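You operate a simulated robot arm through the tools that you are given. There is no shell and no other tool. Be economical: measure what you need, move in short steps, check, and stop when the job is done.

The job below is to be done with a simulated robot arm. You get a single attempt, and the scene is never put back.

## Task
Test the main breaker with the yellow key and switch it back on.
Fine: it is in the pillar box; press the key once and close the door.

It is judged by the outcome, as a careful person would: the job done as asked, and still so three seconds after it is handed in. It fails if anything else is knocked over, pushed out of place, dropped, spilled or broken.

## Robot
A 7-joint arm with a fingered hand on a trunk, on a base that drives. Base frame: it is fixed to the floor where the robot stands at the start and does not move with it; the origin is under the middle of the robot, x ahead of it, y to its left, z up. Readings come in m, rad, newtons and seconds.
It reaches about 0.94 m from its shoulder. Its first joint turns from -2.897 to 2.897 rad. Places, roughly: limit knob [0.9, 0, 1.2]; main breaker [0.9, 0.1, 1.4]; pillar box door [0.8, 0.1, 1.3]; yellow key [0.9, 0, 1.4]. Payload 4 kg.
The tool frame sits at the grasp point between the pads (the TCP): z along the fingers, y along the line on which they close. The tips reach 0.026 m beyond it. Largest opening 0.132 m; the body of the gripper starts 0.073 m behind the TCP. The gripper is a hand of 4 fingers: y runs from the thumb to the fingers, the wrist lies at [0, 0, -0.239] in the tool frame, and closing takes about 1.5 s.
Orientation is that of the tool frame in the base frame, as a unit quaternion [w, x, y, z]. With the fingers straight down and closing along the base's y, the tool's x points along the base's -x, its y along +y and its z along -z.

## Interface
- The arm moves only by the tool move_arm. Its argument "rows" is a list of rows, each a list of 2 entries, a list of its own where there are three numbers: the shift along the tool's x, y, z in units of 50 mm (1.0 is 50 mm), then the turn, a rotation vector about the tool's x, y, z in units of 6 degrees (1.0 is 6 degrees). In form: [[[dx, dy, dz], [rx, ry, rz]], ...]. A call has 1 to 12 rows; each row shifts and turns the commanded pose from where the row before left it, along the tool's axes as they then stand. "jaw" is the finger opening in m, from 0 to 0.132, set as the call begins (left out, the last holds). A call with a number of a shift or a turn outside -1 to 1 is refused whole. A row lasts 0.2 s, in which the tool goes at most 0.05 m and 0.15 rad; a call with a longer step from one row to the next is refused whole, and so is a gripper value outside its range. A pose out of reach is approached as far as the arm can. The call stops where the force on the tool passes 40 N (or 10 N more than at its start, if that is more) or the arm is blocked; 0.2 s more then pass. The fingers move at their own pace (about 0.072 m/s each) and stop on an object; they squeeze with about 23 N. The grip force told is the motor's: it shows also when the fingers shut on nothing. Time passes only in rows, and 0.2 s behind the last, so rows that do not move let the fingers close. It gives the time, the measured TCP pose, the force on the tool (base axes), the opening and the grip force at its end, in the units of the frame above (readings bear some noise), with the torque about the TCP (base axes, N m) and any sound that the robot's microphone picked up.
- Cameras (640 x 400 px; columns grow to the right, rows downward): "scene" is now at [0.0313, 0.1402, 1.355]; the picture's right is [-0.13, -0.99, 0.00], its down [-0.18, 0.02, -0.98] and it looks along [0.97, -0.13, -0.19] (base axes); focal length 259 px, centre (320, 200). "wrist" rides on the gripper at [0.068, 0.002, -0.097] in the tool frame; the picture's right is [-0.03, 1.00, 0.00], its down [-0.82, -0.02, -0.58] and it looks along [-0.58, -0.01, 0.82] (tool axes); focal length 270 px, centre (320, 200). There is no depth. A picture from a camera that has moved, and an enlarged one, comes with that camera's place and axes in the base frame and with its lens.
- capture(camera): a new picture of that camera. No time passes.
- raise_lower(by): slides the trunk up (or, below 0, down) by that many m; the arm and the scene camera ride with it, the base frame stays. It gives what a move gives, with no picture.
- roll_base(legs): drives the robot by 1 to 6 legs, each [ahead, turn to the left] in m and rad, along the robot's own axes; the way and the turn of a leg run together, so that a leg with both is an arc; at most 1.5 m and 3.142 rad a leg. The arm and the cameras ride along, it lands a little off, and it stops where it bumps. It gives what a move gives.
- curl_fingers(finger1, finger2, finger3, thumb_bend): sets how far each is bent, from 0 (flat) to 100 (curled in); at 30 the hand is open as for a grip, at 70 the pads meet at the TCP. One left out holds its place. A second passes; each finger stops where it meets its share of the squeeze, and holds until it gets a number again. A gripper value or a shape takes the hand back. It gives what a move gives, with no picture; readings hold the bend of each and the force on the fingers (four entries, about 0 where the hand has none), thumb and palm.
- preshape(shape): the hand has 4 fingers and takes this shape, open, in about a second: jaw (thumb against the fingers, like two jaws); tri (thumb and two fingers); tip (a fingertip pinch); poke (one finger out to press); point (the index stretched); flat (the hand flat); cup (the hand cupped); fist (a fist). The gripper value then closes the fingers along that shape, each until it touches; the sizes above hold for jaw. It gives what a move gives, with no picture.
- turn_head(pan, tilt): turns the head with the scene camera to pan (to the left, within 2.705 rad either way) and tilt (down, from -0.506 to 1.204), counted from straight ahead of the robot. It gives what a move gives.
- inspect(camera, box): a new picture of the part [left, top, right, bottom] of that camera's present view, enlarged. No time passes.
- finish_job(): hands the job in; it is judged then, once.

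Go step by step. Nothing tells you exact positions but the pictures and the camera data: compare them with the known pose of the tool, close in by small moves and look again before you grip or let go. The budget is 120 turns and 98 pictures, counting those below and the enlarged ones. Unless the task says otherwise, let go and move clear before handing in, and close with one line.

The tools are called as a command line: name --argument value ..., lists and objects as JSON in quotes. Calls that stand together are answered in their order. move_arm: Moves the arm, as the interface text tells. Its arguments: {"type":"object","properties":{"rows":{"type":"array","items":{"type":"array"}},"jaw":{"type":"number"}},"required":["rows"]} The other tools are called the same way: raise_lower (by) slides the trunk up or down; preshape (shape) gives the hand a shape; curl_fingers (finger1, finger2, finger3, thumb_bend) moves the fingers one by one; roll_base (legs) drives the base; turn_head (pan, tilt) turns the head that bears the scene camera; capture (camera) takes a picture; inspect (camera, box) takes an enlarged picture of a part of a camera's view; finish_job () hands the job in.

At the start:

```text
clock: 0.0
tcp_pos: [0.4873, -0.0258, 0.9992]
tcp_rot: [0.001, 0.001, 1.0, 0.0]
ft_force: [0.4, -0.5, 0.2]
torque: [-0.02, 0.0, 0.02]
grip_width: 0.1318
gripper_force: 0.1
shape: jaw
bend: [30.0, 30.0, 30.0, 30.0]
finger forces: [0.0, 0.0, 0.0, 0.1, 0.0, 0.0]
trunk travel left (down, up): [-0.275, 0.315]
robot x, y, heading: [0.0022, -0.0018, -0.004]
head pan, tilt: [-0.134, 0.187]
```

scene: 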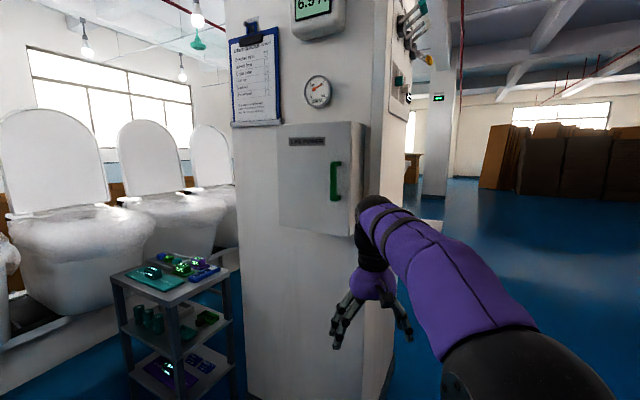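
wrist: 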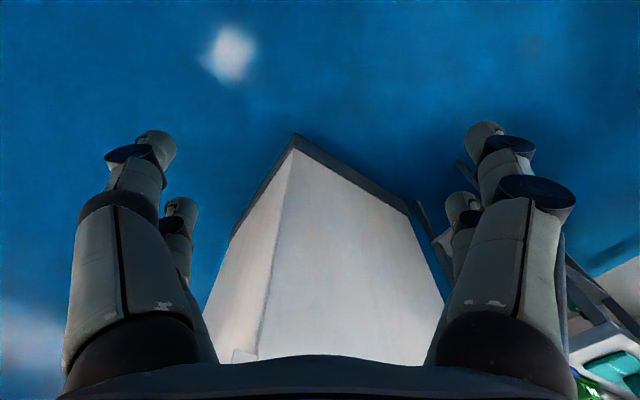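

I see a pillar with a closed grey box, a green handle on the right of its door. I'll look closer at it first.

inspect --camera "scene" --box '[220, 60, 440, 260]'

```text
2.00 times, centred on (330, 160) of scene
camera zoom: at [0.0313, 0.1402, 1.355], right [-0.13, -0.99, 0.0], down [-0.18, 0.02, -0.98], along [0.97, -0.13, -0.19], focal length 518 px, centre (300, 280)
```

zoom: 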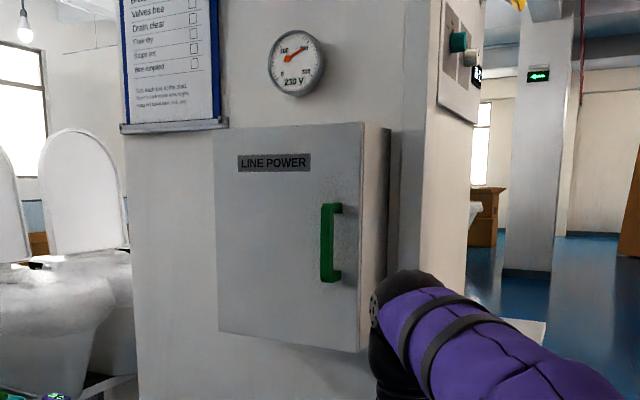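

The pillar is turned by about 35°: the box front faces (-0.8, 0.6), with the hinge on the left and the handle near (0.76, 0, 1.26). I'll tilt the hand to horizontal first.

move_arm --rows '[[[0, 0, -0.8], [0, -1, 0]], [[0, 0, -0.8], [0, -1, 0]], [[0, 0, -0.8], [0, -1, 0]], [[0, 0, 0], [0, -1, 0]], [[0, 0, 0], [0, -1, 0]], [[0, 0, 0], [0, -1, 0]], [[0, 0, 0], [0, -1, 0]], [[0, 0, 0], [0, -1, 0]], [[0, 0, 0], [0, -1, 0]], [[0, 0, 0], [0, -1, 0]], [[0, 0, 0], [0, -1, 0]], [[0, 0, 0], [0, -1, 0]]]'

move_arm --rows '[[[0, 0, 0], [0, -1, 0]], [[0, 0, 0], [0, -1, 0]], [[0, 0, 0], [0, -1, 0]], [[-0.8, 0, 0], [1, 0, 0]], [[-0.8, 0, 0], [1, 0, 0]], [[-0.8, 0, 0], [1, 0, 0]], [[0, 0, 0], [1, 0, 0]], [[0, 0, 0], [1, 0, 0]], [[0, 0, 0], [1, 0, 0]]]'

capture --camera "scene"

capture --camera "wrist"

```text
clock: 2.6
tcp_pos: [0.4804, -0.0244, 1.1129]
tcp_rot: [0.582, -0.002, 0.813, 0.0]
ft_force: [-0.5, -0.4, 0.7]
torque: [-0.03, 0.0, 0.0]
grip_width: 0.1318
gripper_force: 0.1
shape: jaw
bend: [30.0, 30.0, 30.0, 30.0]
finger forces: [0.0, 0.1, 0.0, 0.0, 0.0, 0.1]
trunk travel left (down, up): [-0.275, 0.315]
robot x, y, heading: [0.002, 0.0, 0.0]
head pan, tilt: [-0.134, 0.187]
```

```text
clock: 4.1
tcp_pos: [0.5032, 0.0521, 1.2049]
tcp_rot: [0.676, 0.048, 0.736, -0.011]
ft_force: [0.2, -0.1, 0.6]
torque: [-0.02, 0.03, 0.02]
grip_width: 0.132
gripper_force: 0.1
shape: jaw
bend: [30.0, 30.0, 30.0, 30.0]
finger forces: [0.0, 0.1, 0.0, 0.0, 0.0, 0.0]
trunk travel left (down, up): [-0.275, 0.315]
robot x, y, heading: [-0.0001, -0.0025, -0.005]
head pan, tilt: [-0.134, 0.187]
stopped in row 7: the arm was blocked; the commanded pose is now the measured one
```

```text
94 pictures are left
camera scene: at [0.0311, 0.1393, 1.3541], right [-0.14, -0.99, 0.0], down [-0.18, 0.03, -0.98], along [0.97, -0.13, -0.19], focal length 259 px, centre (320, 200)
```

scene: 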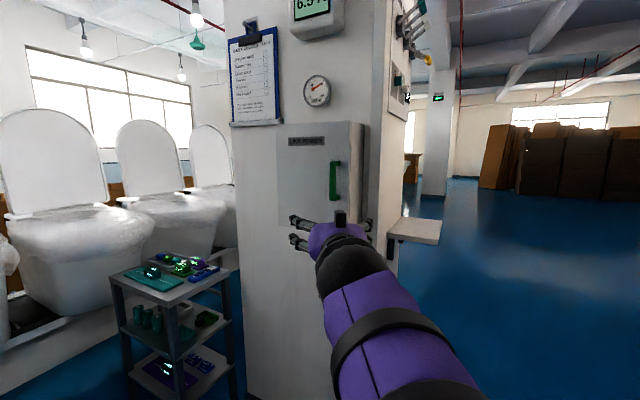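

```text
93 pictures are left
camera wrist: at [0.4001, 0.067, 1.1454], right [0.09, 0.99, 0.07], down [-0.51, -0.02, 0.86], along [0.86, -0.11, 0.5], focal length 270 px, centre (320, 200)
```

wrist: 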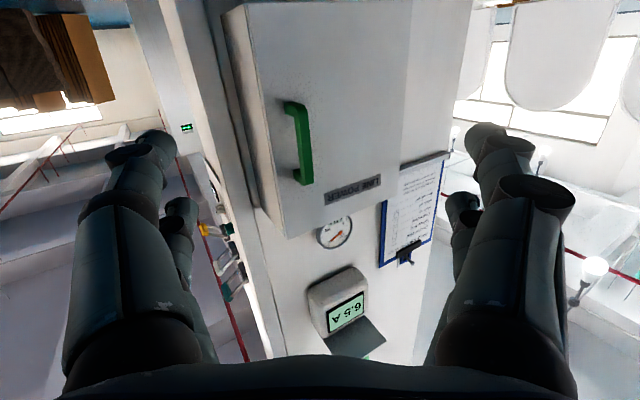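

The arm hits a joint limit from here, so I'll drive the base to stand square in front of the box.

roll_base --legs '[[0, 1.084], [0.46, 0], [0, -1.7]]'

turn_head --pan 0 --tilt 0.2

capture --camera "scene"

```text
clock: 14.5
tcp_pos: [0.6521, 0.1564, 1.2054]
tcp_rot: [0.638, 0.273, 0.686, -0.219]
ft_force: [-0.8, -0.4, -0.1]
torque: [0.01, 0.01, 0.0]
grip_width: 0.1319
gripper_force: 0.1
shape: jaw
bend: [30.0, 30.0, 30.0, 30.0]
finger forces: [0.0, 0.0, 0.0, 0.1, 0.1, 0.1]
trunk travel left (down, up): [-0.275, 0.315]
robot x, y, heading: [0.2172, 0.4073, -0.63]
head pan, tilt: [-0.134, 0.187]
```

```text
clock: 15.2
tcp_pos: [0.6526, 0.1551, 1.2054]
tcp_rot: [0.639, 0.273, 0.686, -0.219]
ft_force: [-0.1, 1.1, -0.5]
torque: [-0.02, -0.01, 0.02]
grip_width: 0.132
gripper_force: 0.0
shape: jaw
bend: [30.0, 30.0, 30.0, 30.0]
finger forces: [0.0, 0.1, 0.0, 0.0, 0.0, 0.0]
trunk travel left (down, up): [-0.275, 0.315]
robot x, y, heading: [0.2117, 0.4077, -0.63]
head pan, tilt: [0.0, 0.201]
```

```text
92 pictures are left
camera scene: at [0.3294, 0.5117, 1.3538], right [-0.59, -0.81, 0.0], down [-0.16, 0.12, -0.98], along [0.79, -0.58, -0.2], focal length 259 px, centre (320, 200)
```

scene: 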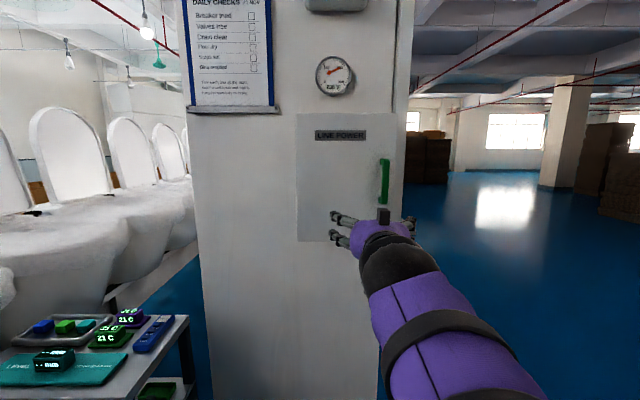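

inspect --camera "scene" --box '[280, 90, 440, 250]'

capture --camera "wrist"

```text
2.50 times, centred on (360, 170) of scene
camera zoom: at [0.3294, 0.5117, 1.3538], right [-0.59, -0.81, 0.0], down [-0.16, 0.12, -0.98], along [0.79, -0.58, -0.2], focal length 647 px, centre (220, 275)
```

zoom: 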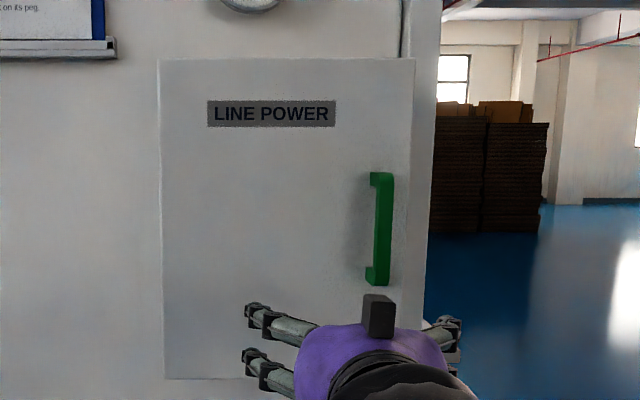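

```text
90 pictures are left
camera wrist: at [0.5775, 0.2271, 1.1457], right [0.65, 0.75, 0.07], down [-0.42, 0.28, 0.86], along [0.63, -0.6, 0.5], focal length 270 px, centre (320, 200)
```

wrist: 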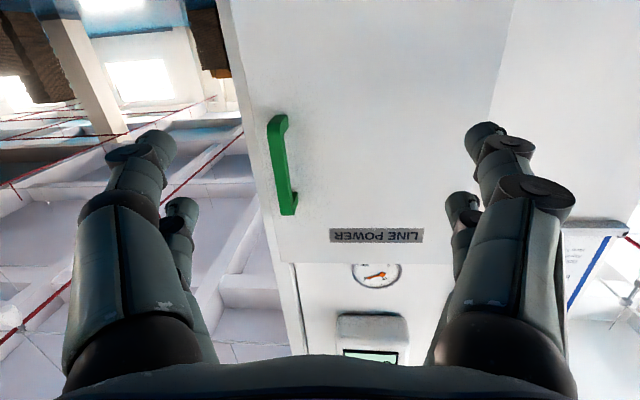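

Handle triangulates to about (0.76, -0.005, 1.265), with the door normal (-0.815, 0.58). I'll lower the trunk to give the wrist room, then move to a pre-grasp pose.

raise_lower --by -0.12

move_arm --rows '[[[-0.85, -0.26, 0.3], [0, 0, 0]], [[-0.85, -0.26, 0.3], [0, 0, 0]], [[-0.85, -0.26, 0.3], [0, 0, 0]], [[-0.85, -0.26, 0.3], [0, 0, 0]], [[0, 0, 0], [-0.87, 0, 0]], [[0, 0, 0], [0, -0.87, 0]], [[0, 0, 0], [0, 0, 0]]]'

capture --camera "scene"

capture --camera "wrist"

```text
clock: 16.7
tcp_pos: [0.652, 0.1551, 1.0848]
tcp_rot: [0.638, 0.274, 0.685, -0.22]
ft_force: [0.3, -0.5, 0.6]
torque: [0.04, -0.01, 0.04]
grip_width: 0.1322
gripper_force: 0.1
shape: jaw
bend: [30.0, 30.0, 30.0, 30.0]
finger forces: [0.0, 0.0, 0.0, 0.0, 0.0, 0.0]
trunk travel left (down, up): [-0.155, 0.435]
robot x, y, heading: [0.2163, 0.4053, -0.625]
head pan, tilt: [0.0, 0.201]
```

```text
clock: 18.3
tcp_pos: [0.6704, 0.0604, 1.2468]
tcp_rot: [0.681, 0.234, 0.664, -0.199]
ft_force: [-0.4, -0.2, -0.3]
torque: [0.0, 0.01, 0.01]
grip_width: 0.1321
gripper_force: 0.0
shape: jaw
bend: [30.0, 30.0, 30.0, 30.0]
finger forces: [0.0, 0.0, 0.1, 0.0, 0.0, 0.0]
trunk travel left (down, up): [-0.155, 0.435]
robot x, y, heading: [0.2126, 0.4086, -0.629]
head pan, tilt: [0.0, 0.201]
```

```text
89 pictures are left
camera scene: at [0.3294, 0.5117, 1.2338], right [-0.59, -0.81, 0.0], down [-0.16, 0.12, -0.98], along [0.79, -0.58, -0.2], focal length 259 px, centre (320, 200)
```

scene: 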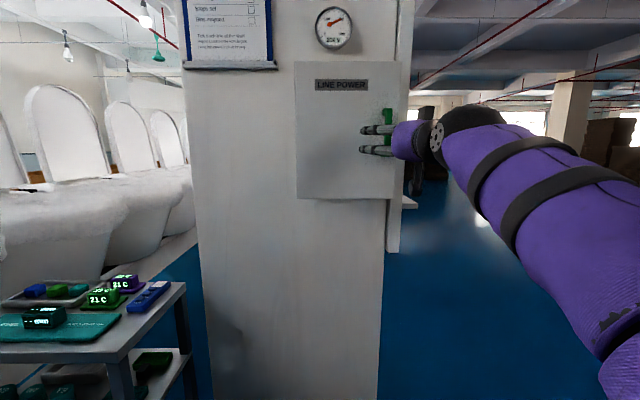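

```text
88 pictures are left
camera wrist: at [0.5943, 0.1227, 1.1772], right [0.58, 0.81, 0.08], down [-0.51, 0.29, 0.81], along [0.63, -0.51, 0.58], focal length 270 px, centre (320, 200)
```

wrist: 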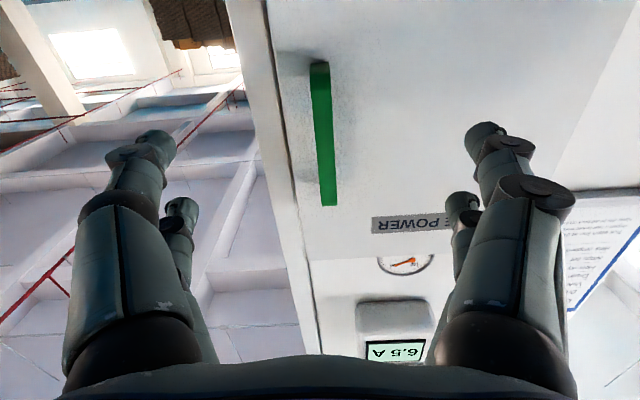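

The handle is well centred between the fingers. I'll advance toward it.

move_arm --rows '[[[-0.18, 0, 0.5], [0, 0, -0.5]], [[-0.18, 0, 0.5], [0, 0, 0]], [[0, 0, 0.4], [0, 0, 0]], [[0, 0, 0], [0, 0, 0]]]'

capture --camera "wrist"

inspect --camera "scene" --box '[320, 80, 480, 180]'

```text
clock: 19.3
tcp_pos: [0.7257, 0.0196, 1.2645]
tcp_rot: [0.675, 0.218, 0.67, -0.217]
ft_force: [-0.5, 0.4, -0.1]
torque: [0.01, 0.0, -0.01]
grip_width: 0.1318
gripper_force: 0.1
shape: jaw
bend: [30.0, 30.0, 30.0, 30.0]
finger forces: [0.1, 0.0, 0.0, 0.0, 0.0, 0.0]
trunk travel left (down, up): [-0.155, 0.435]
robot x, y, heading: [0.2126, 0.4091, -0.63]
head pan, tilt: [0.0, 0.201]
```

```text
87 pictures are left
camera wrist: at [0.6485, 0.0782, 1.196], right [0.58, 0.81, 0.03], down [-0.49, 0.32, 0.81], along [0.65, -0.49, 0.58], focal length 270 px, centre (320, 200)
```

wrist: 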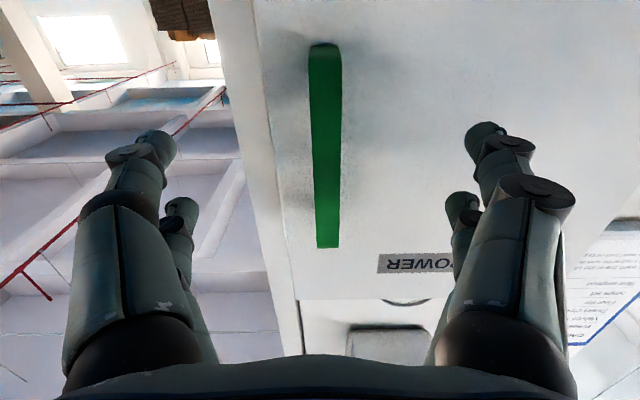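

```text
4.00 times, centred on (400, 130) of scene
camera zoom: at [0.3295, 0.5117, 1.2338], right [-0.59, -0.81, 0.0], down [-0.16, 0.12, -0.98], along [0.79, -0.58, -0.2], focal length 1035 px, centre (0, 480)
```

zoom: 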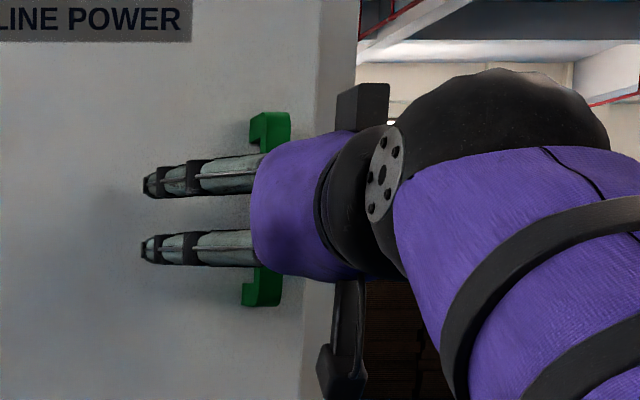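

The bar is about 0.03 m beyond the TCP. I'll advance a little more, then close.

move_arm --rows '[[[0, 0, 0.25], [0, 0, 0]], [[0, 0, 0.19], [0, 0, 0]], [[0, 0, 0], [0, 0, 0]]]'

move_arm --rows '[[[0, 0, 0], [0, 0, 0]], [[0, 0, 0], [0, 0, 0]], [[0, 0, 0], [0, 0, 0]], [[0, 0, 0], [0, 0, 0]], [[0, 0, 0], [0, 0, 0]], [[0, 0, 0], [0, 0, 0]], [[0, 0, 0], [0, 0, 0]], [[0, 0, 0], [0, 0, 0]]]' --jaw 0

capture --camera "wrist"

```text
clock: 20.1
tcp_pos: [0.7432, 0.007, 1.2633]
tcp_rot: [0.675, 0.217, 0.671, -0.216]
ft_force: [0.1, -1.0, -0.3]
torque: [0.01, 0.0, -0.01]
grip_width: 0.1319
gripper_force: 0.2
shape: jaw
bend: [30.0, 30.0, 30.0, 30.0]
finger forces: [0.0, 0.0, 0.0, 0.1, 0.0, 0.1]
trunk travel left (down, up): [-0.155, 0.435]
robot x, y, heading: [0.2143, 0.4062, -0.632]
head pan, tilt: [0.0, 0.201]
```

```text
clock: 21.9
tcp_pos: [0.7426, 0.0065, 1.2648]
tcp_rot: [0.676, 0.218, 0.67, -0.217]
ft_force: [2.4, 0.1, -0.7]
torque: [-0.01, 0.04, -0.02]
grip_width: 0.0
gripper_force: 22.9
shape: jaw
bend: [72.0, 72.0, 71.0, 71.0]
finger forces: [0.0, 0.0, 0.1, 0.0, 0.0, 0.1]
trunk travel left (down, up): [-0.155, 0.435]
robot x, y, heading: [0.2129, 0.408, -0.63]
head pan, tilt: [0.0, 0.201]
```

```text
85 pictures are left
camera wrist: at [0.6664, 0.0654, 1.1957], right [0.58, 0.81, 0.03], down [-0.49, 0.32, 0.81], along [0.65, -0.49, 0.58], focal length 270 px, centre (320, 200)
```

wrist: 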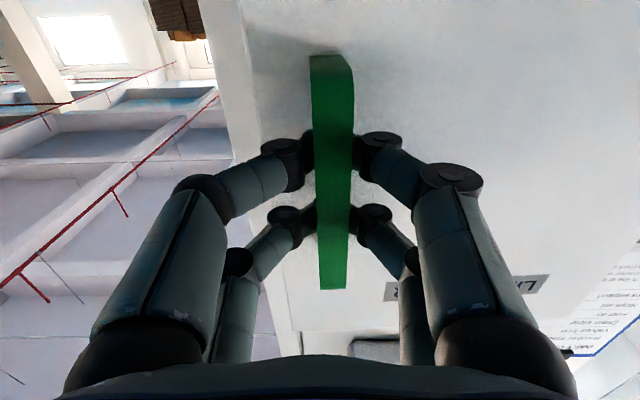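

The fingers have closed behind the bar, forming a hook. I'll pull along the door's arc a little and check.

move_arm --rows '[[[0, 0.054, -0.232], [0.5, 0, 0]], [[0, 0.054, -0.232], [0.5, 0, 0]], [[0, 0.054, -0.232], [0.5, 0, 0]], [[0, 0.054, -0.232], [0.5, 0, 0]], [[0, 0, 0], [0, 0, 0]]]'

capture --camera "wrist"

capture --camera "scene"

```text
clock: 23.1
tcp_pos: [0.7143, 0.0454, 1.2654]
tcp_rot: [0.649, 0.286, 0.645, -0.285]
ft_force: [0.1, 0.4, -1.1]
torque: [0.02, -0.01, 0.06]
grip_width: 0.0
gripper_force: 22.4
shape: jaw
bend: [72.0, 72.0, 71.0, 71.0]
finger forces: [0.0, 0.0, 0.1, 0.0, 0.0, 0.0]
trunk travel left (down, up): [-0.155, 0.435]
robot x, y, heading: [0.2109, 0.4082, -0.628]
head pan, tilt: [0.0, 0.201]
```

```text
84 pictures are left
camera wrist: at [0.6512, 0.1187, 1.1962], right [0.74, 0.67, 0.03], down [-0.41, 0.42, 0.81], along [0.53, -0.61, 0.58], focal length 270 px, centre (320, 200)
```

wrist: 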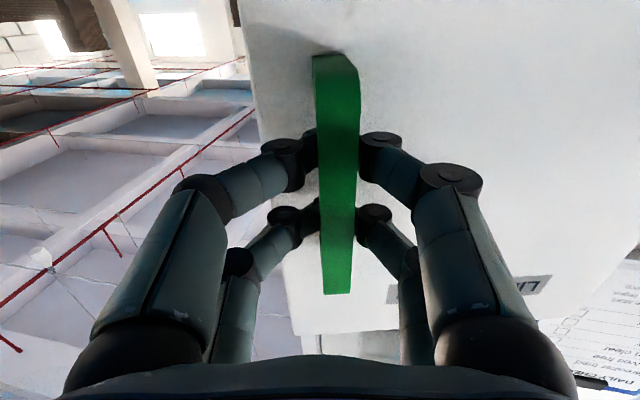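

```text
83 pictures are left
camera scene: at [0.3295, 0.5117, 1.2338], right [-0.59, -0.81, 0.0], down [-0.16, 0.12, -0.98], along [0.79, -0.58, -0.2], focal length 259 px, centre (320, 200)
```

scene: 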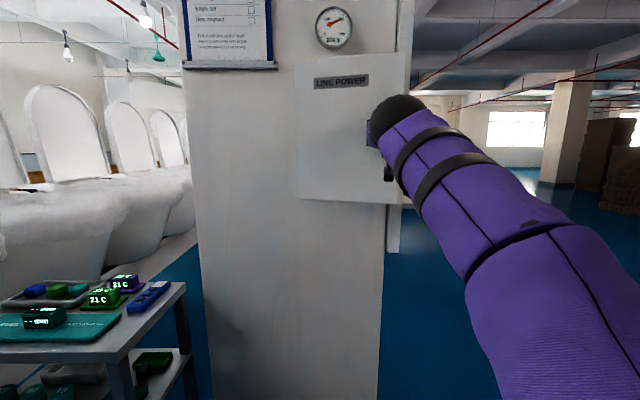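

The door is following the hand. I'll continue the arc.

move_arm --rows '[[[0, 0.08, -0.35], [0.75, 0, 0]], [[0, 0.08, -0.35], [0.75, 0, 0]], [[0, 0.08, -0.35], [0.75, 0, 0]], [[0, 0.08, -0.35], [0.75, 0, 0]], [[0, 0.08, -0.35], [0.75, 0, 0]], [[0, 0.08, -0.35], [0.75, 0, 0]]]'

capture --camera "wrist"

capture --camera "scene"

```text
clock: 24.5
tcp_pos: [0.6798, 0.1474, 1.2649]
tcp_rot: [0.565, 0.431, 0.559, -0.428]
ft_force: [-0.5, 0.0, 0.0]
torque: [0.02, 0.01, 0.0]
grip_width: 0.0002
gripper_force: 23.0
shape: jaw
bend: [72.0, 72.0, 71.0, 71.0]
finger forces: [0.1, 0.1, 0.1, 0.0, 0.0, 0.1]
trunk travel left (down, up): [-0.155, 0.435]
robot x, y, heading: [0.2147, 0.4076, -0.627]
head pan, tilt: [0.0, 0.201]
```

```text
82 pictures are left
camera wrist: at [0.6576, 0.2408, 1.196], right [0.96, 0.26, 0.03], down [-0.18, 0.55, 0.81], along [0.19, -0.79, 0.58], focal length 270 px, centre (320, 200)
```

wrist: 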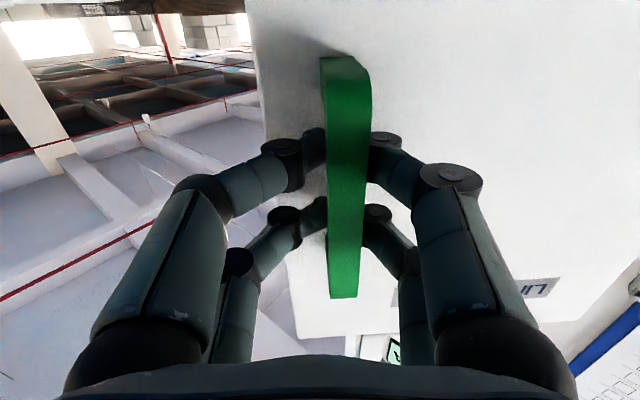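

```text
81 pictures are left
camera scene: at [0.3292, 0.5116, 1.2338], right [-0.59, -0.81, 0.0], down [-0.16, 0.12, -0.98], along [0.79, -0.58, -0.2], focal length 259 px, centre (320, 200)
```

scene: 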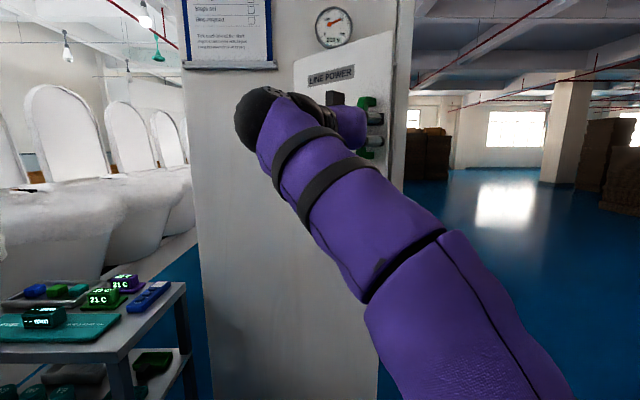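

move_arm --rows '[[[0, 0.08, -0.35], [0.75, 0, 0]], [[0, 0.08, -0.35], [0.75, 0, 0]], [[0, 0.08, -0.35], [0.75, 0, 0]], [[0, 0.08, -0.35], [0.75, 0, 0]], [[0, 0.08, -0.35], [0.75, 0, 0]]]'

capture --camera "wrist"

capture --camera "scene"

```text
clock: 25.7
tcp_pos: [0.6816, 0.2315, 1.2516]
tcp_rot: [-0.481, -0.521, -0.468, 0.527]
ft_force: [19.3, -6.6, 16.6]
torque: [-0.07, -0.34, -0.23]
grip_width: 0.0
gripper_force: 23.3
shape: jaw
bend: [72.0, 72.0, 71.0, 71.0]
finger forces: [10.9, 9.9, 0.0, 0.0, 0.0, 0.0]
out of reach, approached as far as the arm can: row 4, 5
trunk travel left (down, up): [-0.155, 0.435]
robot x, y, heading: [0.2108, 0.4092, -0.628]
head pan, tilt: [0.0, 0.201]
stopped in row 5: the force on the tool passed its limit at 55 N (the readings are from after the stop); the commanded pose is now the measured one
```

```text
80 pictures are left
camera wrist: at [0.6942, 0.3269, 1.1812], right [0.99, -0.1, 0.03], down [0.03, 0.59, 0.8], along [-0.1, -0.8, 0.59], focal length 270 px, centre (320, 200)
```

wrist: 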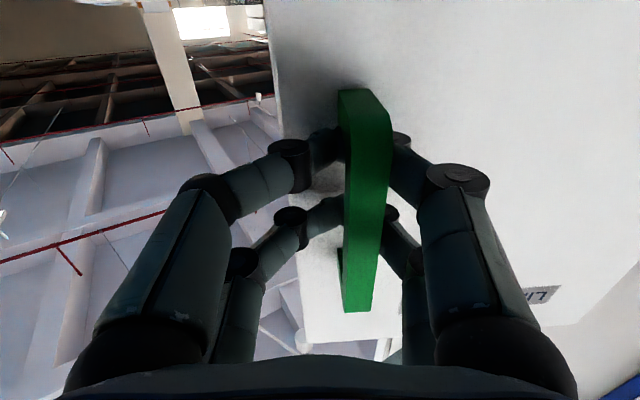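

```text
79 pictures are left
camera scene: at [0.3311, 0.511, 1.2339], right [-0.59, -0.81, 0.0], down [-0.16, 0.12, -0.98], along [0.79, -0.58, -0.2], focal length 259 px, centre (320, 200)
```

scene: 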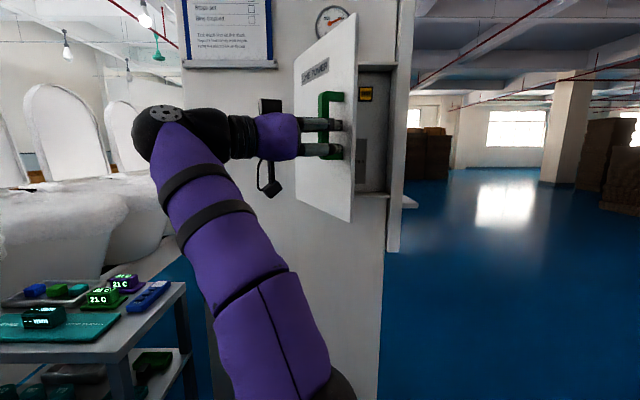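

The door is about 60° open and the arm is at its limit. I'll release the handle and back off.

move_arm --rows '[[[0, 0, 0], [0, 0, 0]], [[0, 0, 0], [0, 0, 0]], [[0, 0, 0], [0, 0, 0]], [[0, 0, 0], [0, 0, 0]], [[0, 0, 0], [0, 0, 0]], [[0, 0, 0], [0, 0, 0]], [[0, 0, 0], [0, 0, 0]], [[0, 0, 0], [0, 0, 0]]]' --jaw 0.132

move_arm --rows '[[[0, 0, -0.3], [0, 0, 0]], [[0, 0, -0.4], [-0.5, 0, 0]], [[0, 0, -0.5], [-0.5, 0, 0]]]'

capture --camera "scene"

capture --camera "wrist"

```text
clock: 27.5
tcp_pos: [0.679, 0.2315, 1.2514]
tcp_rot: [-0.48, -0.523, -0.468, 0.527]
ft_force: [-0.2, 0.4, 0.5]
torque: [0.0, 0.04, -0.04]
grip_width: 0.1321
gripper_force: 0.0
shape: jaw
bend: [30.0, 30.0, 30.0, 30.0]
finger forces: [0.0, 0.0, 0.0, 0.0, 0.0, 0.0]
trunk travel left (down, up): [-0.155, 0.435]
robot x, y, heading: [0.2114, 0.4086, -0.625]
head pan, tilt: [0.0, 0.201]
```

```text
clock: 28.3
tcp_pos: [0.6839, 0.2922, 1.2513]
tcp_rot: [0.507, 0.497, 0.495, -0.501]
ft_force: [0.4, 0.5, 0.0]
torque: [0.02, -0.02, 0.0]
grip_width: 0.1318
gripper_force: 0.1
shape: jaw
bend: [30.0, 30.0, 30.0, 30.0]
finger forces: [0.0, 0.1, 0.0, 0.1, 0.0, 0.0]
trunk travel left (down, up): [-0.155, 0.435]
robot x, y, heading: [0.2129, 0.4057, -0.633]
head pan, tilt: [0.0, 0.201]
```

```text
78 pictures are left
camera scene: at [0.3295, 0.5114, 1.2338], right [-0.59, -0.81, 0.0], down [-0.16, 0.12, -0.98], along [0.79, -0.58, -0.2], focal length 259 px, centre (320, 200)
```

scene: 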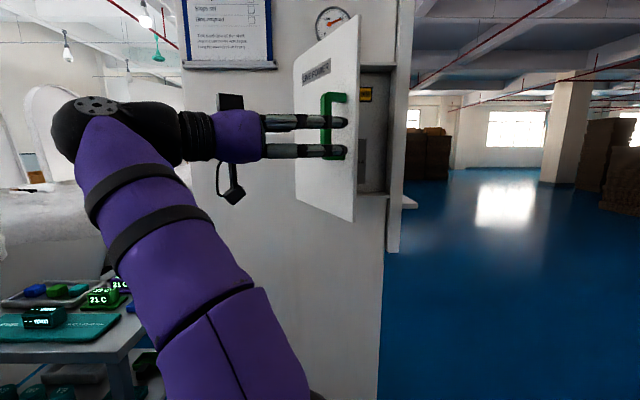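

```text
77 pictures are left
camera wrist: at [0.6857, 0.3881, 1.1806], right [1.0, 0.0, 0.03], down [-0.03, 0.59, 0.81], along [-0.02, -0.81, 0.59], focal length 270 px, centre (320, 200)
```

wrist: 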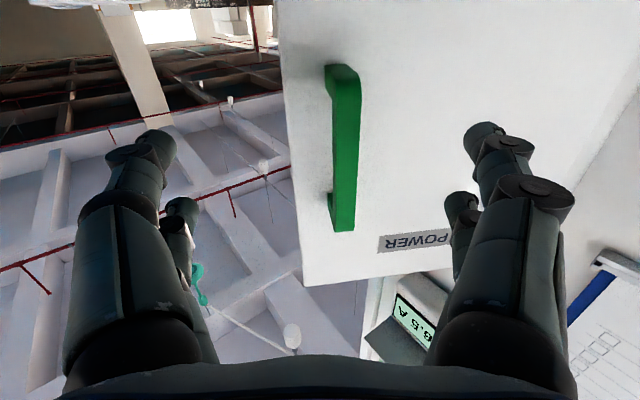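

I'll back away further and turn the hand to face the box again.

move_arm --rows '[[[0, 0, -0.8], [0, 0, 0]], [[0, 0, -0.8], [0, 0, 0]], [[0, 0, 0], [-1, 0, 0]], [[0, 0, 0], [-1, 0, 0]], [[0, 0, 0], [-1, 0, 0]], [[0, 0, 0], [-1, 0, 0]], [[0, 0, 0], [-1, 0, 0]], [[0, 0, 0], [-1, 0, 0]], [[0, 0, 0], [-1, 0, 0]], [[0, 0, 0], [-1, 0, 0]], [[0, 0, 0], [-1, 0, 0]]]'

move_arm --rows '[[[0, -0.6, -0.6], [0, 0, 0]], [[0, -0.6, -0.6], [0, 0, 0]], [[0, -0.9, 0], [0, 0, 0]], [[0, -0.9, 0], [0, 0, 0]], [[0, -0.9, 0], [0, 0, 0]], [[0, -0.9, 0], [0, 0, 0]], [[0, -0.9, 0], [0, 0, 0]]]'

preshape --shape "poke"

capture --camera "scene"

capture --camera "wrist"

```text
clock: 30.7
tcp_pos: [0.6806, 0.3562, 1.2314]
tcp_rot: [0.677, 0.212, 0.669, -0.222]
ft_force: [0.1, -0.1, 0.0]
torque: [0.02, 0.01, 0.0]
grip_width: 0.132
gripper_force: 0.1
shape: jaw
bend: [30.0, 30.0, 30.0, 30.0]
finger forces: [0.0, 0.0, 0.1, 0.0, 0.1, 0.0]
out of reach, approached as far as the arm can: row 1, 2
trunk travel left (down, up): [-0.155, 0.435]
robot x, y, heading: [0.2135, 0.4073, -0.631]
head pan, tilt: [0.0, 0.201]
```

```text
clock: 32.3
tcp_pos: [0.4689, 0.1545, 1.2317]
tcp_rot: [0.676, 0.215, 0.67, -0.22]
ft_force: [0.7, 0.3, 0.2]
torque: [0.01, 0.0, 0.02]
grip_width: 0.1321
gripper_force: 0.1
shape: jaw
bend: [30.0, 30.0, 30.0, 30.0]
finger forces: [0.0, 0.0, 0.1, 0.1, 0.0, 0.0]
trunk travel left (down, up): [-0.155, 0.435]
robot x, y, heading: [0.2157, 0.4057, -0.628]
head pan, tilt: [0.0, 0.201]
```

```text
clock: 33.2
tcp_pos: [0.4686, 0.1551, 1.2316]
tcp_rot: [0.676, 0.214, 0.67, -0.22]
ft_force: [-0.3, -0.3, -0.2]
torque: [-0.01, -0.01, -0.05]
grip_width: 0.0
gripper_force: 0.0
shape: poke
bend: [100.0, 100.0, 100.0, 34.0]
finger forces: [0.0, 0.0, 0.1, 0.0, 0.0, 0.1]
trunk travel left (down, up): [-0.155, 0.435]
robot x, y, heading: [0.21, 0.4096, -0.631]
head pan, tilt: [0.0, 0.201]
```

```text
76 pictures are left
camera scene: at [0.332, 0.5063, 1.2336], right [-0.59, -0.81, 0.0], down [-0.16, 0.12, -0.98], along [0.79, -0.57, -0.2], focal length 259 px, centre (320, 200)
```

scene: 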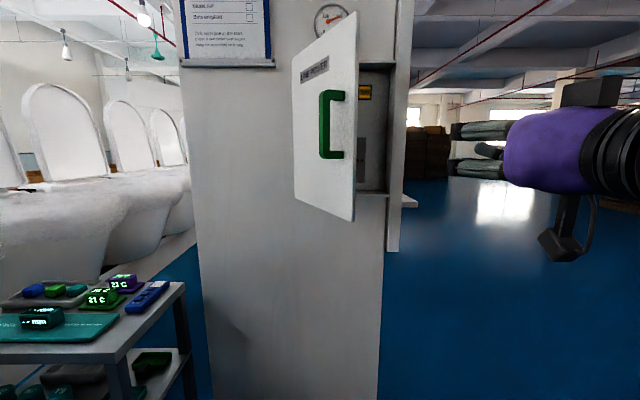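

```text
75 pictures are left
camera wrist: at [0.3917, 0.2132, 1.1624], right [0.58, 0.81, 0.02], down [-0.49, 0.33, 0.81], along [0.65, -0.48, 0.59], focal length 270 px, centre (320, 200)
```

wrist: 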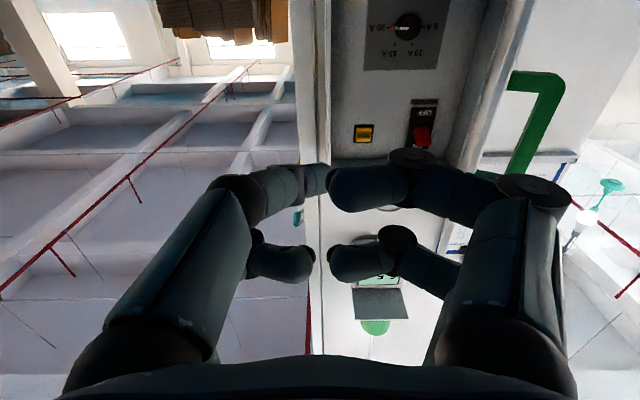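

I can see inside the box: dial below, yellow key and red breaker toggle above (the picture is upside down). I'll look at it enlarged and check the hand shape.

inspect --camera "wrist" --box '[300, 0, 500, 200]'

move_arm --rows '[[[0, 0, 0], [0, 0, 0]], [[0, 0, 0], [0, 0, 0]], [[0, 0, 0], [0, 0, 0]], [[0, 0, 0], [0, 0, 0]]]'

capture --camera "scene"

```text
2.00 times, centred on (400, 100) of wrist
camera zoom: at [0.3917, 0.2132, 1.1624], right [0.58, 0.81, 0.02], down [-0.49, 0.33, 0.81], along [0.65, -0.48, 0.59], focal length 541 px, centre (160, 400)
```

zoom: 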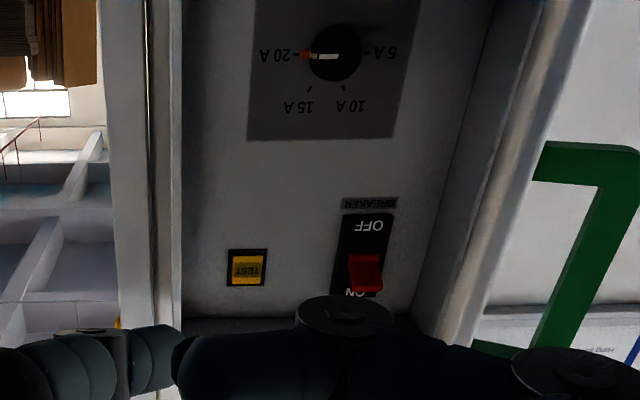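

```text
clock: 34.2
tcp_pos: [0.468, 0.1562, 1.2333]
tcp_rot: [0.676, 0.215, 0.669, -0.221]
ft_force: [-0.4, 0.0, 0.0]
torque: [-0.03, 0.0, 0.0]
grip_width: 0.0
gripper_force: 0.0
shape: poke
bend: [100.0, 100.0, 100.0, 34.0]
finger forces: [0.0, 0.0, 0.0, 0.1, 0.0, 0.1]
trunk travel left (down, up): [-0.155, 0.435]
robot x, y, heading: [0.2103, 0.4078, -0.63]
head pan, tilt: [0.0, 0.201]
```

```text
73 pictures are left
camera scene: at [0.3314, 0.5064, 1.234], right [-0.59, -0.81, 0.0], down [-0.16, 0.12, -0.98], along [0.79, -0.57, -0.2], focal length 259 px, centre (320, 200)
```

scene: 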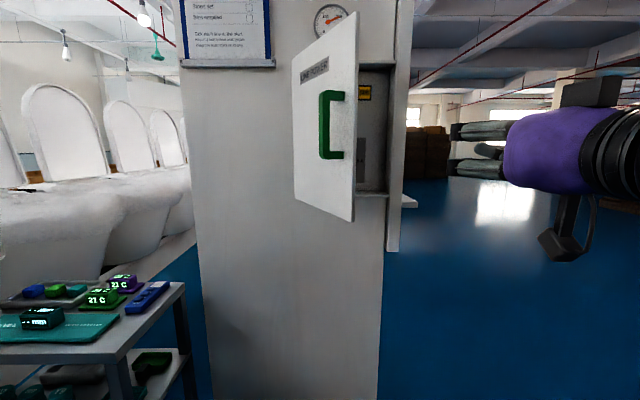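

inspect --camera "scene" --box '[440, 70, 640, 270]'

capture --camera "wrist"

```text
2.00 times, centred on (540, 170) of scene
camera zoom: at [0.3314, 0.5064, 1.234], right [-0.59, -0.81, 0.0], down [-0.16, 0.12, -0.98], along [0.79, -0.57, -0.2], focal length 518 px, centre (-120, 260)
```

zoom: 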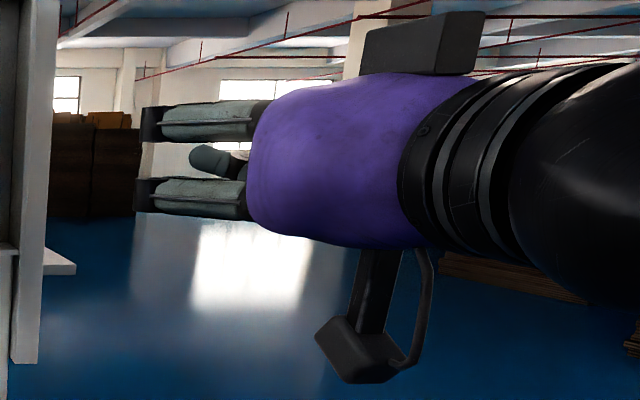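

```text
71 pictures are left
camera wrist: at [0.3912, 0.213, 1.1627], right [0.58, 0.81, 0.02], down [-0.49, 0.33, 0.81], along [0.65, -0.48, 0.59], focal length 270 px, centre (320, 200)
```

wrist: 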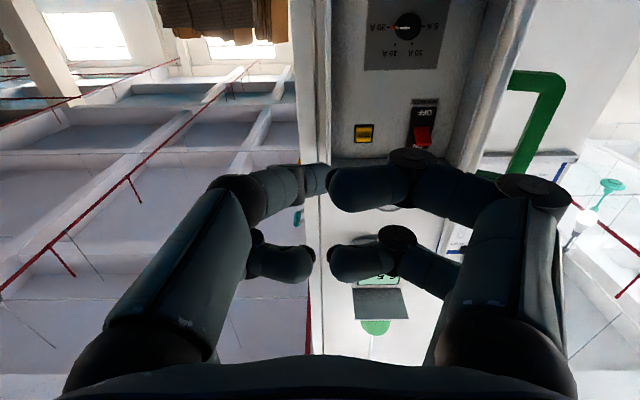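

The "poke" shape has no clear protruding finger, so I'll try "point".

preshape --shape "point"

capture --camera "wrist"

inspect --camera "scene" --box '[440, 70, 640, 270]'

```text
clock: 35.1
tcp_pos: [0.4676, 0.1559, 1.2323]
tcp_rot: [0.677, 0.214, 0.669, -0.22]
ft_force: [-0.4, 0.5, 0.2]
torque: [0.01, 0.01, 0.01]
grip_width: 0.0
gripper_force: 0.2
shape: point
bend: [24.0, 99.0, 100.0, 39.0]
finger forces: [0.0, 0.0, 0.0, 0.0, 0.0, 0.1]
trunk travel left (down, up): [-0.155, 0.435]
robot x, y, heading: [0.2121, 0.4109, -0.63]
head pan, tilt: [0.0, 0.201]
```

```text
70 pictures are left
camera wrist: at [0.3911, 0.2129, 1.1628], right [0.58, 0.81, 0.02], down [-0.49, 0.33, 0.81], along [0.65, -0.48, 0.59], focal length 270 px, centre (320, 200)
```

wrist: 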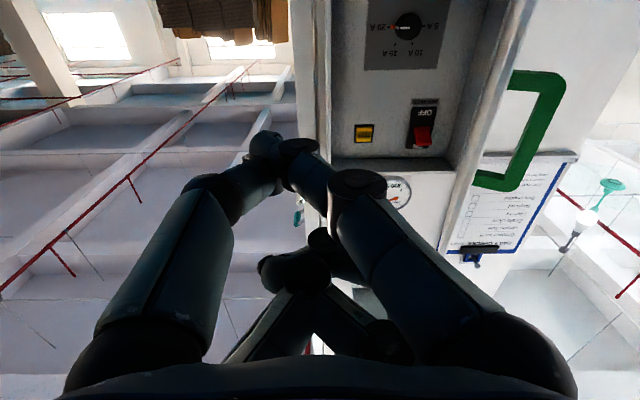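

```text
2.00 times, centred on (540, 170) of scene
camera zoom: at [0.3311, 0.5063, 1.2342], right [-0.59, -0.81, 0.0], down [-0.16, 0.12, -0.98], along [0.79, -0.57, -0.2], focal length 518 px, centre (-120, 260)
```

zoom: 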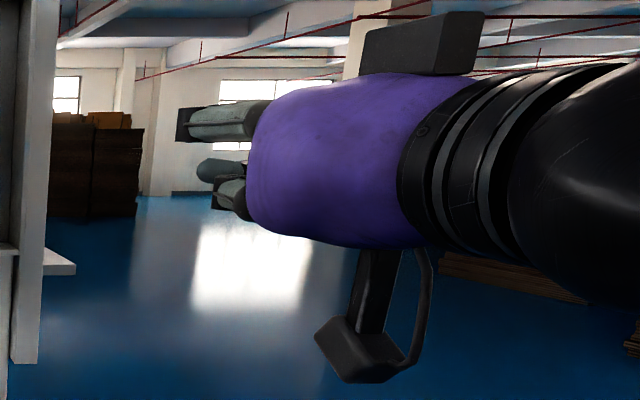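

I'll build my own pointing shape: jaw first, then curl all but one finger.

preshape --shape "jaw"

curl_fingers --finger1 50 --finger2 100 --finger3 100 --thumb_bend 100

capture --camera "wrist"

inspect --camera "scene" --box '[440, 70, 640, 270]'

```text
clock: 36.0
tcp_pos: [0.4687, 0.1563, 1.232]
tcp_rot: [0.676, 0.215, 0.67, -0.22]
ft_force: [-0.1, -0.2, -0.3]
torque: [0.02, -0.01, -0.01]
grip_width: 0.1321
gripper_force: 0.1
shape: jaw
bend: [30.0, 30.0, 30.0, 30.0]
finger forces: [0.0, 0.1, 0.0, 0.1, 0.0, 0.0]
trunk travel left (down, up): [-0.155, 0.435]
robot x, y, heading: [0.2122, 0.4115, -0.628]
head pan, tilt: [0.0, 0.201]
```

```text
clock: 37.0
tcp_pos: [0.4687, 0.1546, 1.2315]
tcp_rot: [0.676, 0.214, 0.67, -0.22]
ft_force: [0.0, -1.6, 0.1]
torque: [-0.05, 0.01, 0.0]
grip_width: 0.0336
gripper_force: 0.1
shape: fingers
bend: [50.0, 74.0, 74.0, 100.0]
finger forces: [0.1, 0.0, 0.0, 0.0, 0.1, 0.0]
trunk travel left (down, up): [-0.155, 0.435]
robot x, y, heading: [0.2137, 0.4066, -0.626]
head pan, tilt: [0.0, 0.201]
```

```text
68 pictures are left
camera wrist: at [0.3909, 0.2129, 1.163], right [0.58, 0.81, 0.02], down [-0.49, 0.33, 0.81], along [0.65, -0.48, 0.59], focal length 270 px, centre (320, 200)
```

wrist: 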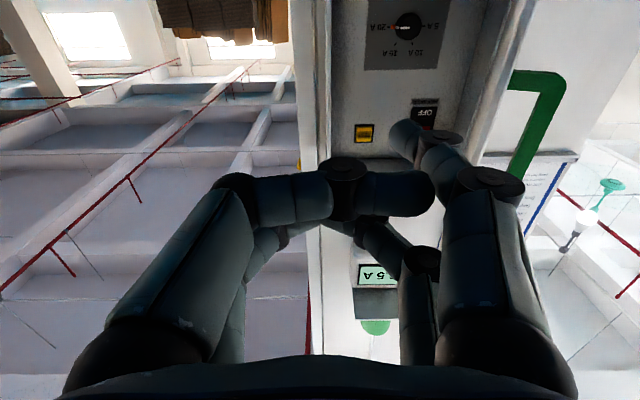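

```text
2.00 times, centred on (540, 170) of scene
camera zoom: at [0.3309, 0.5063, 1.2343], right [-0.59, -0.81, 0.0], down [-0.16, 0.12, -0.98], along [0.79, -0.57, -0.2], focal length 518 px, centre (-120, 260)
```

zoom: 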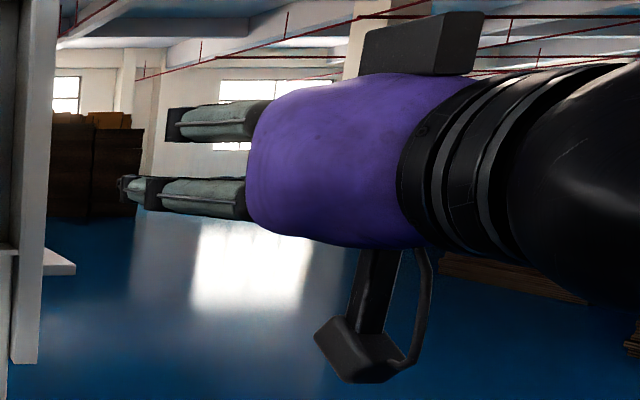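

Finger 1 now points ahead on the +y side. I'll slip the hand behind the door's free edge and push it wider open.

move_arm --rows '[[[0, 0, 0.8], [0, 0, 0]], [[0, 0, 0.8], [0, 0, 0]], [[0, 0, 0.8], [0, 0, 0]], [[0, 0, 0.8], [0, 0, 0]], [[0, 0.6, 0], [0, 0, 0]], [[0, 0.6, 0], [0, 0, 0]], [[0, 0.6, 0], [0, 0, 0]]]'

capture --camera "scene"

capture --camera "wrist"

```text
clock: 38.6
tcp_pos: [0.6472, 0.1395, 1.2347]
tcp_rot: [0.677, 0.213, 0.669, -0.221]
ft_force: [-0.3, 0.0, 0.9]
torque: [0.0, 0.01, 0.0]
grip_width: 0.0336
gripper_force: 0.1
shape: fingers
bend: [50.0, 74.0, 74.0, 100.0]
finger forces: [0.1, 0.0, 0.0, 0.0, 0.0, 0.0]
trunk travel left (down, up): [-0.155, 0.435]
robot x, y, heading: [0.2157, 0.4032, -0.629]
head pan, tilt: [0.0, 0.201]
```

```text
66 pictures are left
camera scene: at [0.3294, 0.5115, 1.2338], right [-0.59, -0.81, 0.0], down [-0.16, 0.12, -0.98], along [0.79, -0.58, -0.2], focal length 259 px, centre (320, 200)
```

scene: 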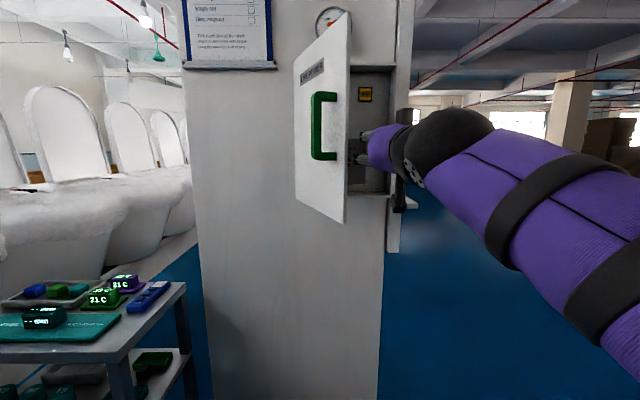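

```text
65 pictures are left
camera wrist: at [0.5708, 0.1969, 1.1652], right [0.59, 0.81, 0.02], down [-0.49, 0.33, 0.81], along [0.65, -0.48, 0.59], focal length 270 px, centre (320, 200)
```

wrist: 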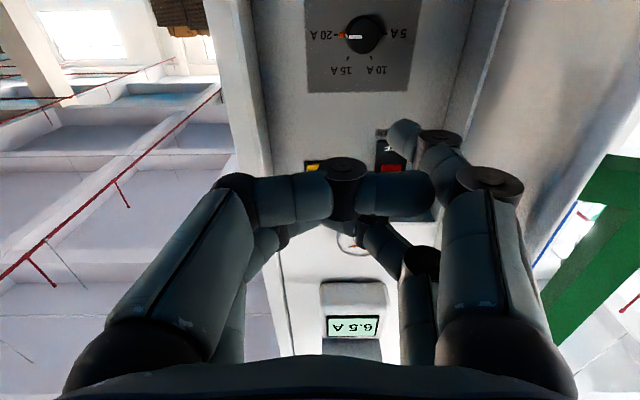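

The door is swinging further as I push it. I'll continue sideways.

move_arm --rows '[[[0, 0.6, 0], [0, 0, 0]], [[0, 0.6, 0], [0, 0, 0]], [[0, 0.6, 0], [0, 0, 0]], [[0, 0.6, 0], [0, 0, 0]], [[0, 0.4, 0], [0, 0, 0]]]'

capture --camera "scene"

```text
clock: 39.8
tcp_pos: [0.7283, 0.2522, 1.2358]
tcp_rot: [0.677, 0.213, 0.668, -0.221]
ft_force: [-0.7, -0.2, -0.1]
torque: [0.02, 0.03, -0.01]
grip_width: 0.0338
gripper_force: 0.0
shape: fingers
bend: [50.0, 74.0, 74.0, 100.0]
finger forces: [0.0, 0.0, 0.0, 0.0, 0.0, 0.0]
trunk travel left (down, up): [-0.155, 0.435]
robot x, y, heading: [0.2137, 0.4094, -0.628]
head pan, tilt: [0.0, 0.201]
```

```text
64 pictures are left
camera scene: at [0.3293, 0.5116, 1.2338], right [-0.59, -0.81, 0.0], down [-0.16, 0.12, -0.98], along [0.79, -0.58, -0.2], focal length 259 px, centre (320, 200)
```

scene: 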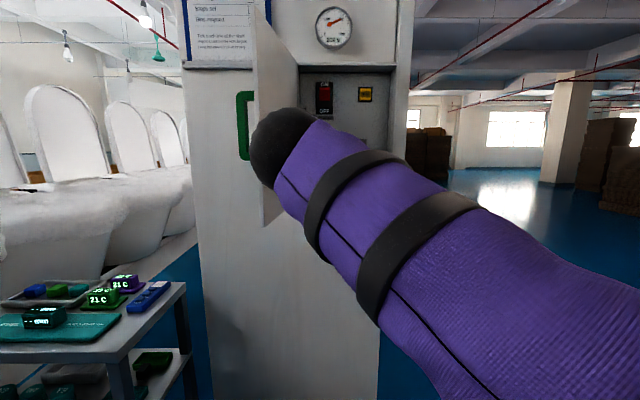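

The door is past 90° and the interior is visible. I'll pull the hand back a bit and measure the key and toggle.

move_arm --rows '[[[0, -0.8, -0.4], [0, 0, 0]], [[0, -0.8, -0.4], [0, 0, 0]], [[0, -0.8, -0.4], [0, 0, 0]], [[0, -0.8, -0.4], [0, 0, 0]]]'

curl_fingers --finger1 30 --finger2 30 --finger3 30 --thumb_bend 50

curl_fingers --finger1 100 --finger2 100 --finger3 100 --thumb_bend 50

inspect --camera "scene" --box '[290, 50, 450, 150]'

capture --camera "wrist"

```text
clock: 41.0
tcp_pos: [0.6055, 0.1563, 1.206]
tcp_rot: [0.649, 0.215, 0.694, -0.225]
ft_force: [-0.2, 1.0, -0.4]
torque: [-0.01, 0.01, 0.0]
grip_width: 0.0337
gripper_force: 0.0
shape: fingers
bend: [50.0, 74.0, 74.0, 100.0]
finger forces: [0.0, 0.0, 0.0, 0.0, 0.0, 0.1]
trunk travel left (down, up): [-0.155, 0.435]
robot x, y, heading: [0.2131, 0.4081, -0.632]
head pan, tilt: [0.0, 0.201]
stopped in row 4: the arm was blocked; the commanded pose is now the measured one
```

```text
clock: 42.0
tcp_pos: [0.6057, 0.1561, 1.2067]
tcp_rot: [0.649, 0.215, 0.694, -0.225]
ft_force: [0.5, 1.1, 0.3]
torque: [0.01, -0.01, 0.01]
grip_width: 0.0992
gripper_force: 0.1
shape: fingers
bend: [30.0, 30.0, 30.0, 50.0]
finger forces: [0.0, 0.0, 0.0, 0.0, 0.0, 0.0]
trunk travel left (down, up): [-0.155, 0.435]
robot x, y, heading: [0.2124, 0.4105, -0.631]
head pan, tilt: [0.0, 0.201]
```

```text
clock: 43.0
tcp_pos: [0.6054, 0.1554, 1.2077]
tcp_rot: [0.649, 0.215, 0.695, -0.225]
ft_force: [-0.1, -0.1, 0.7]
torque: [0.01, 0.03, -0.02]
grip_width: 0.0441
gripper_force: 0.0
shape: fingers
bend: [100.0, 74.0, 74.0, 50.0]
finger forces: [0.0, 0.0, 0.0, 0.0, 0.1, 0.0]
trunk travel left (down, up): [-0.155, 0.435]
robot x, y, heading: [0.2147, 0.4073, -0.629]
head pan, tilt: [0.0, 0.201]
```

```text
4.00 times, centred on (370, 100) of scene
camera zoom: at [0.3294, 0.5117, 1.2338], right [-0.59, -0.81, 0.0], down [-0.16, 0.12, -0.98], along [0.79, -0.58, -0.2], focal length 1035 px, centre (120, 600)
```

zoom: 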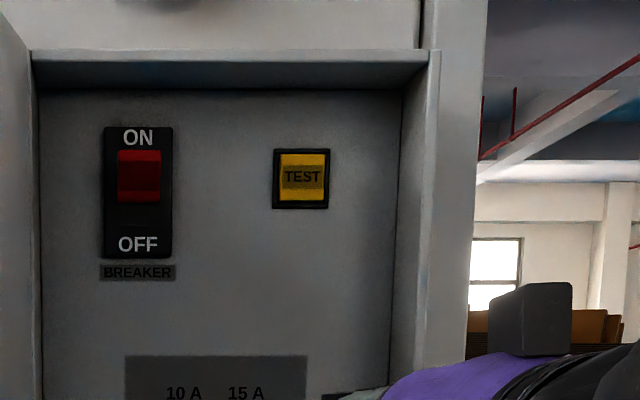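

```text
62 pictures are left
camera wrist: at [0.524, 0.2151, 1.1438], right [0.59, 0.81, -0.01], down [-0.42, 0.32, 0.85], along [0.68, -0.5, 0.53], focal length 270 px, centre (320, 200)
```

wrist: 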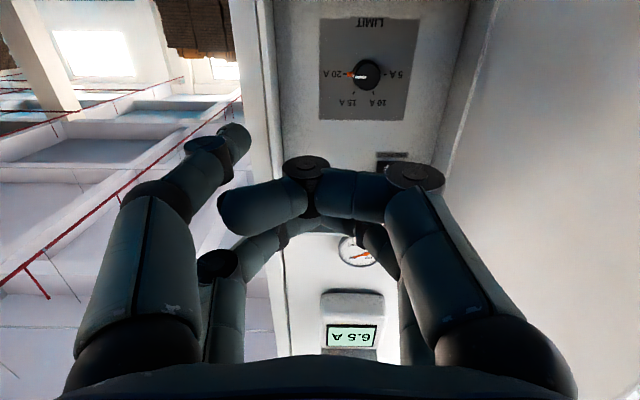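

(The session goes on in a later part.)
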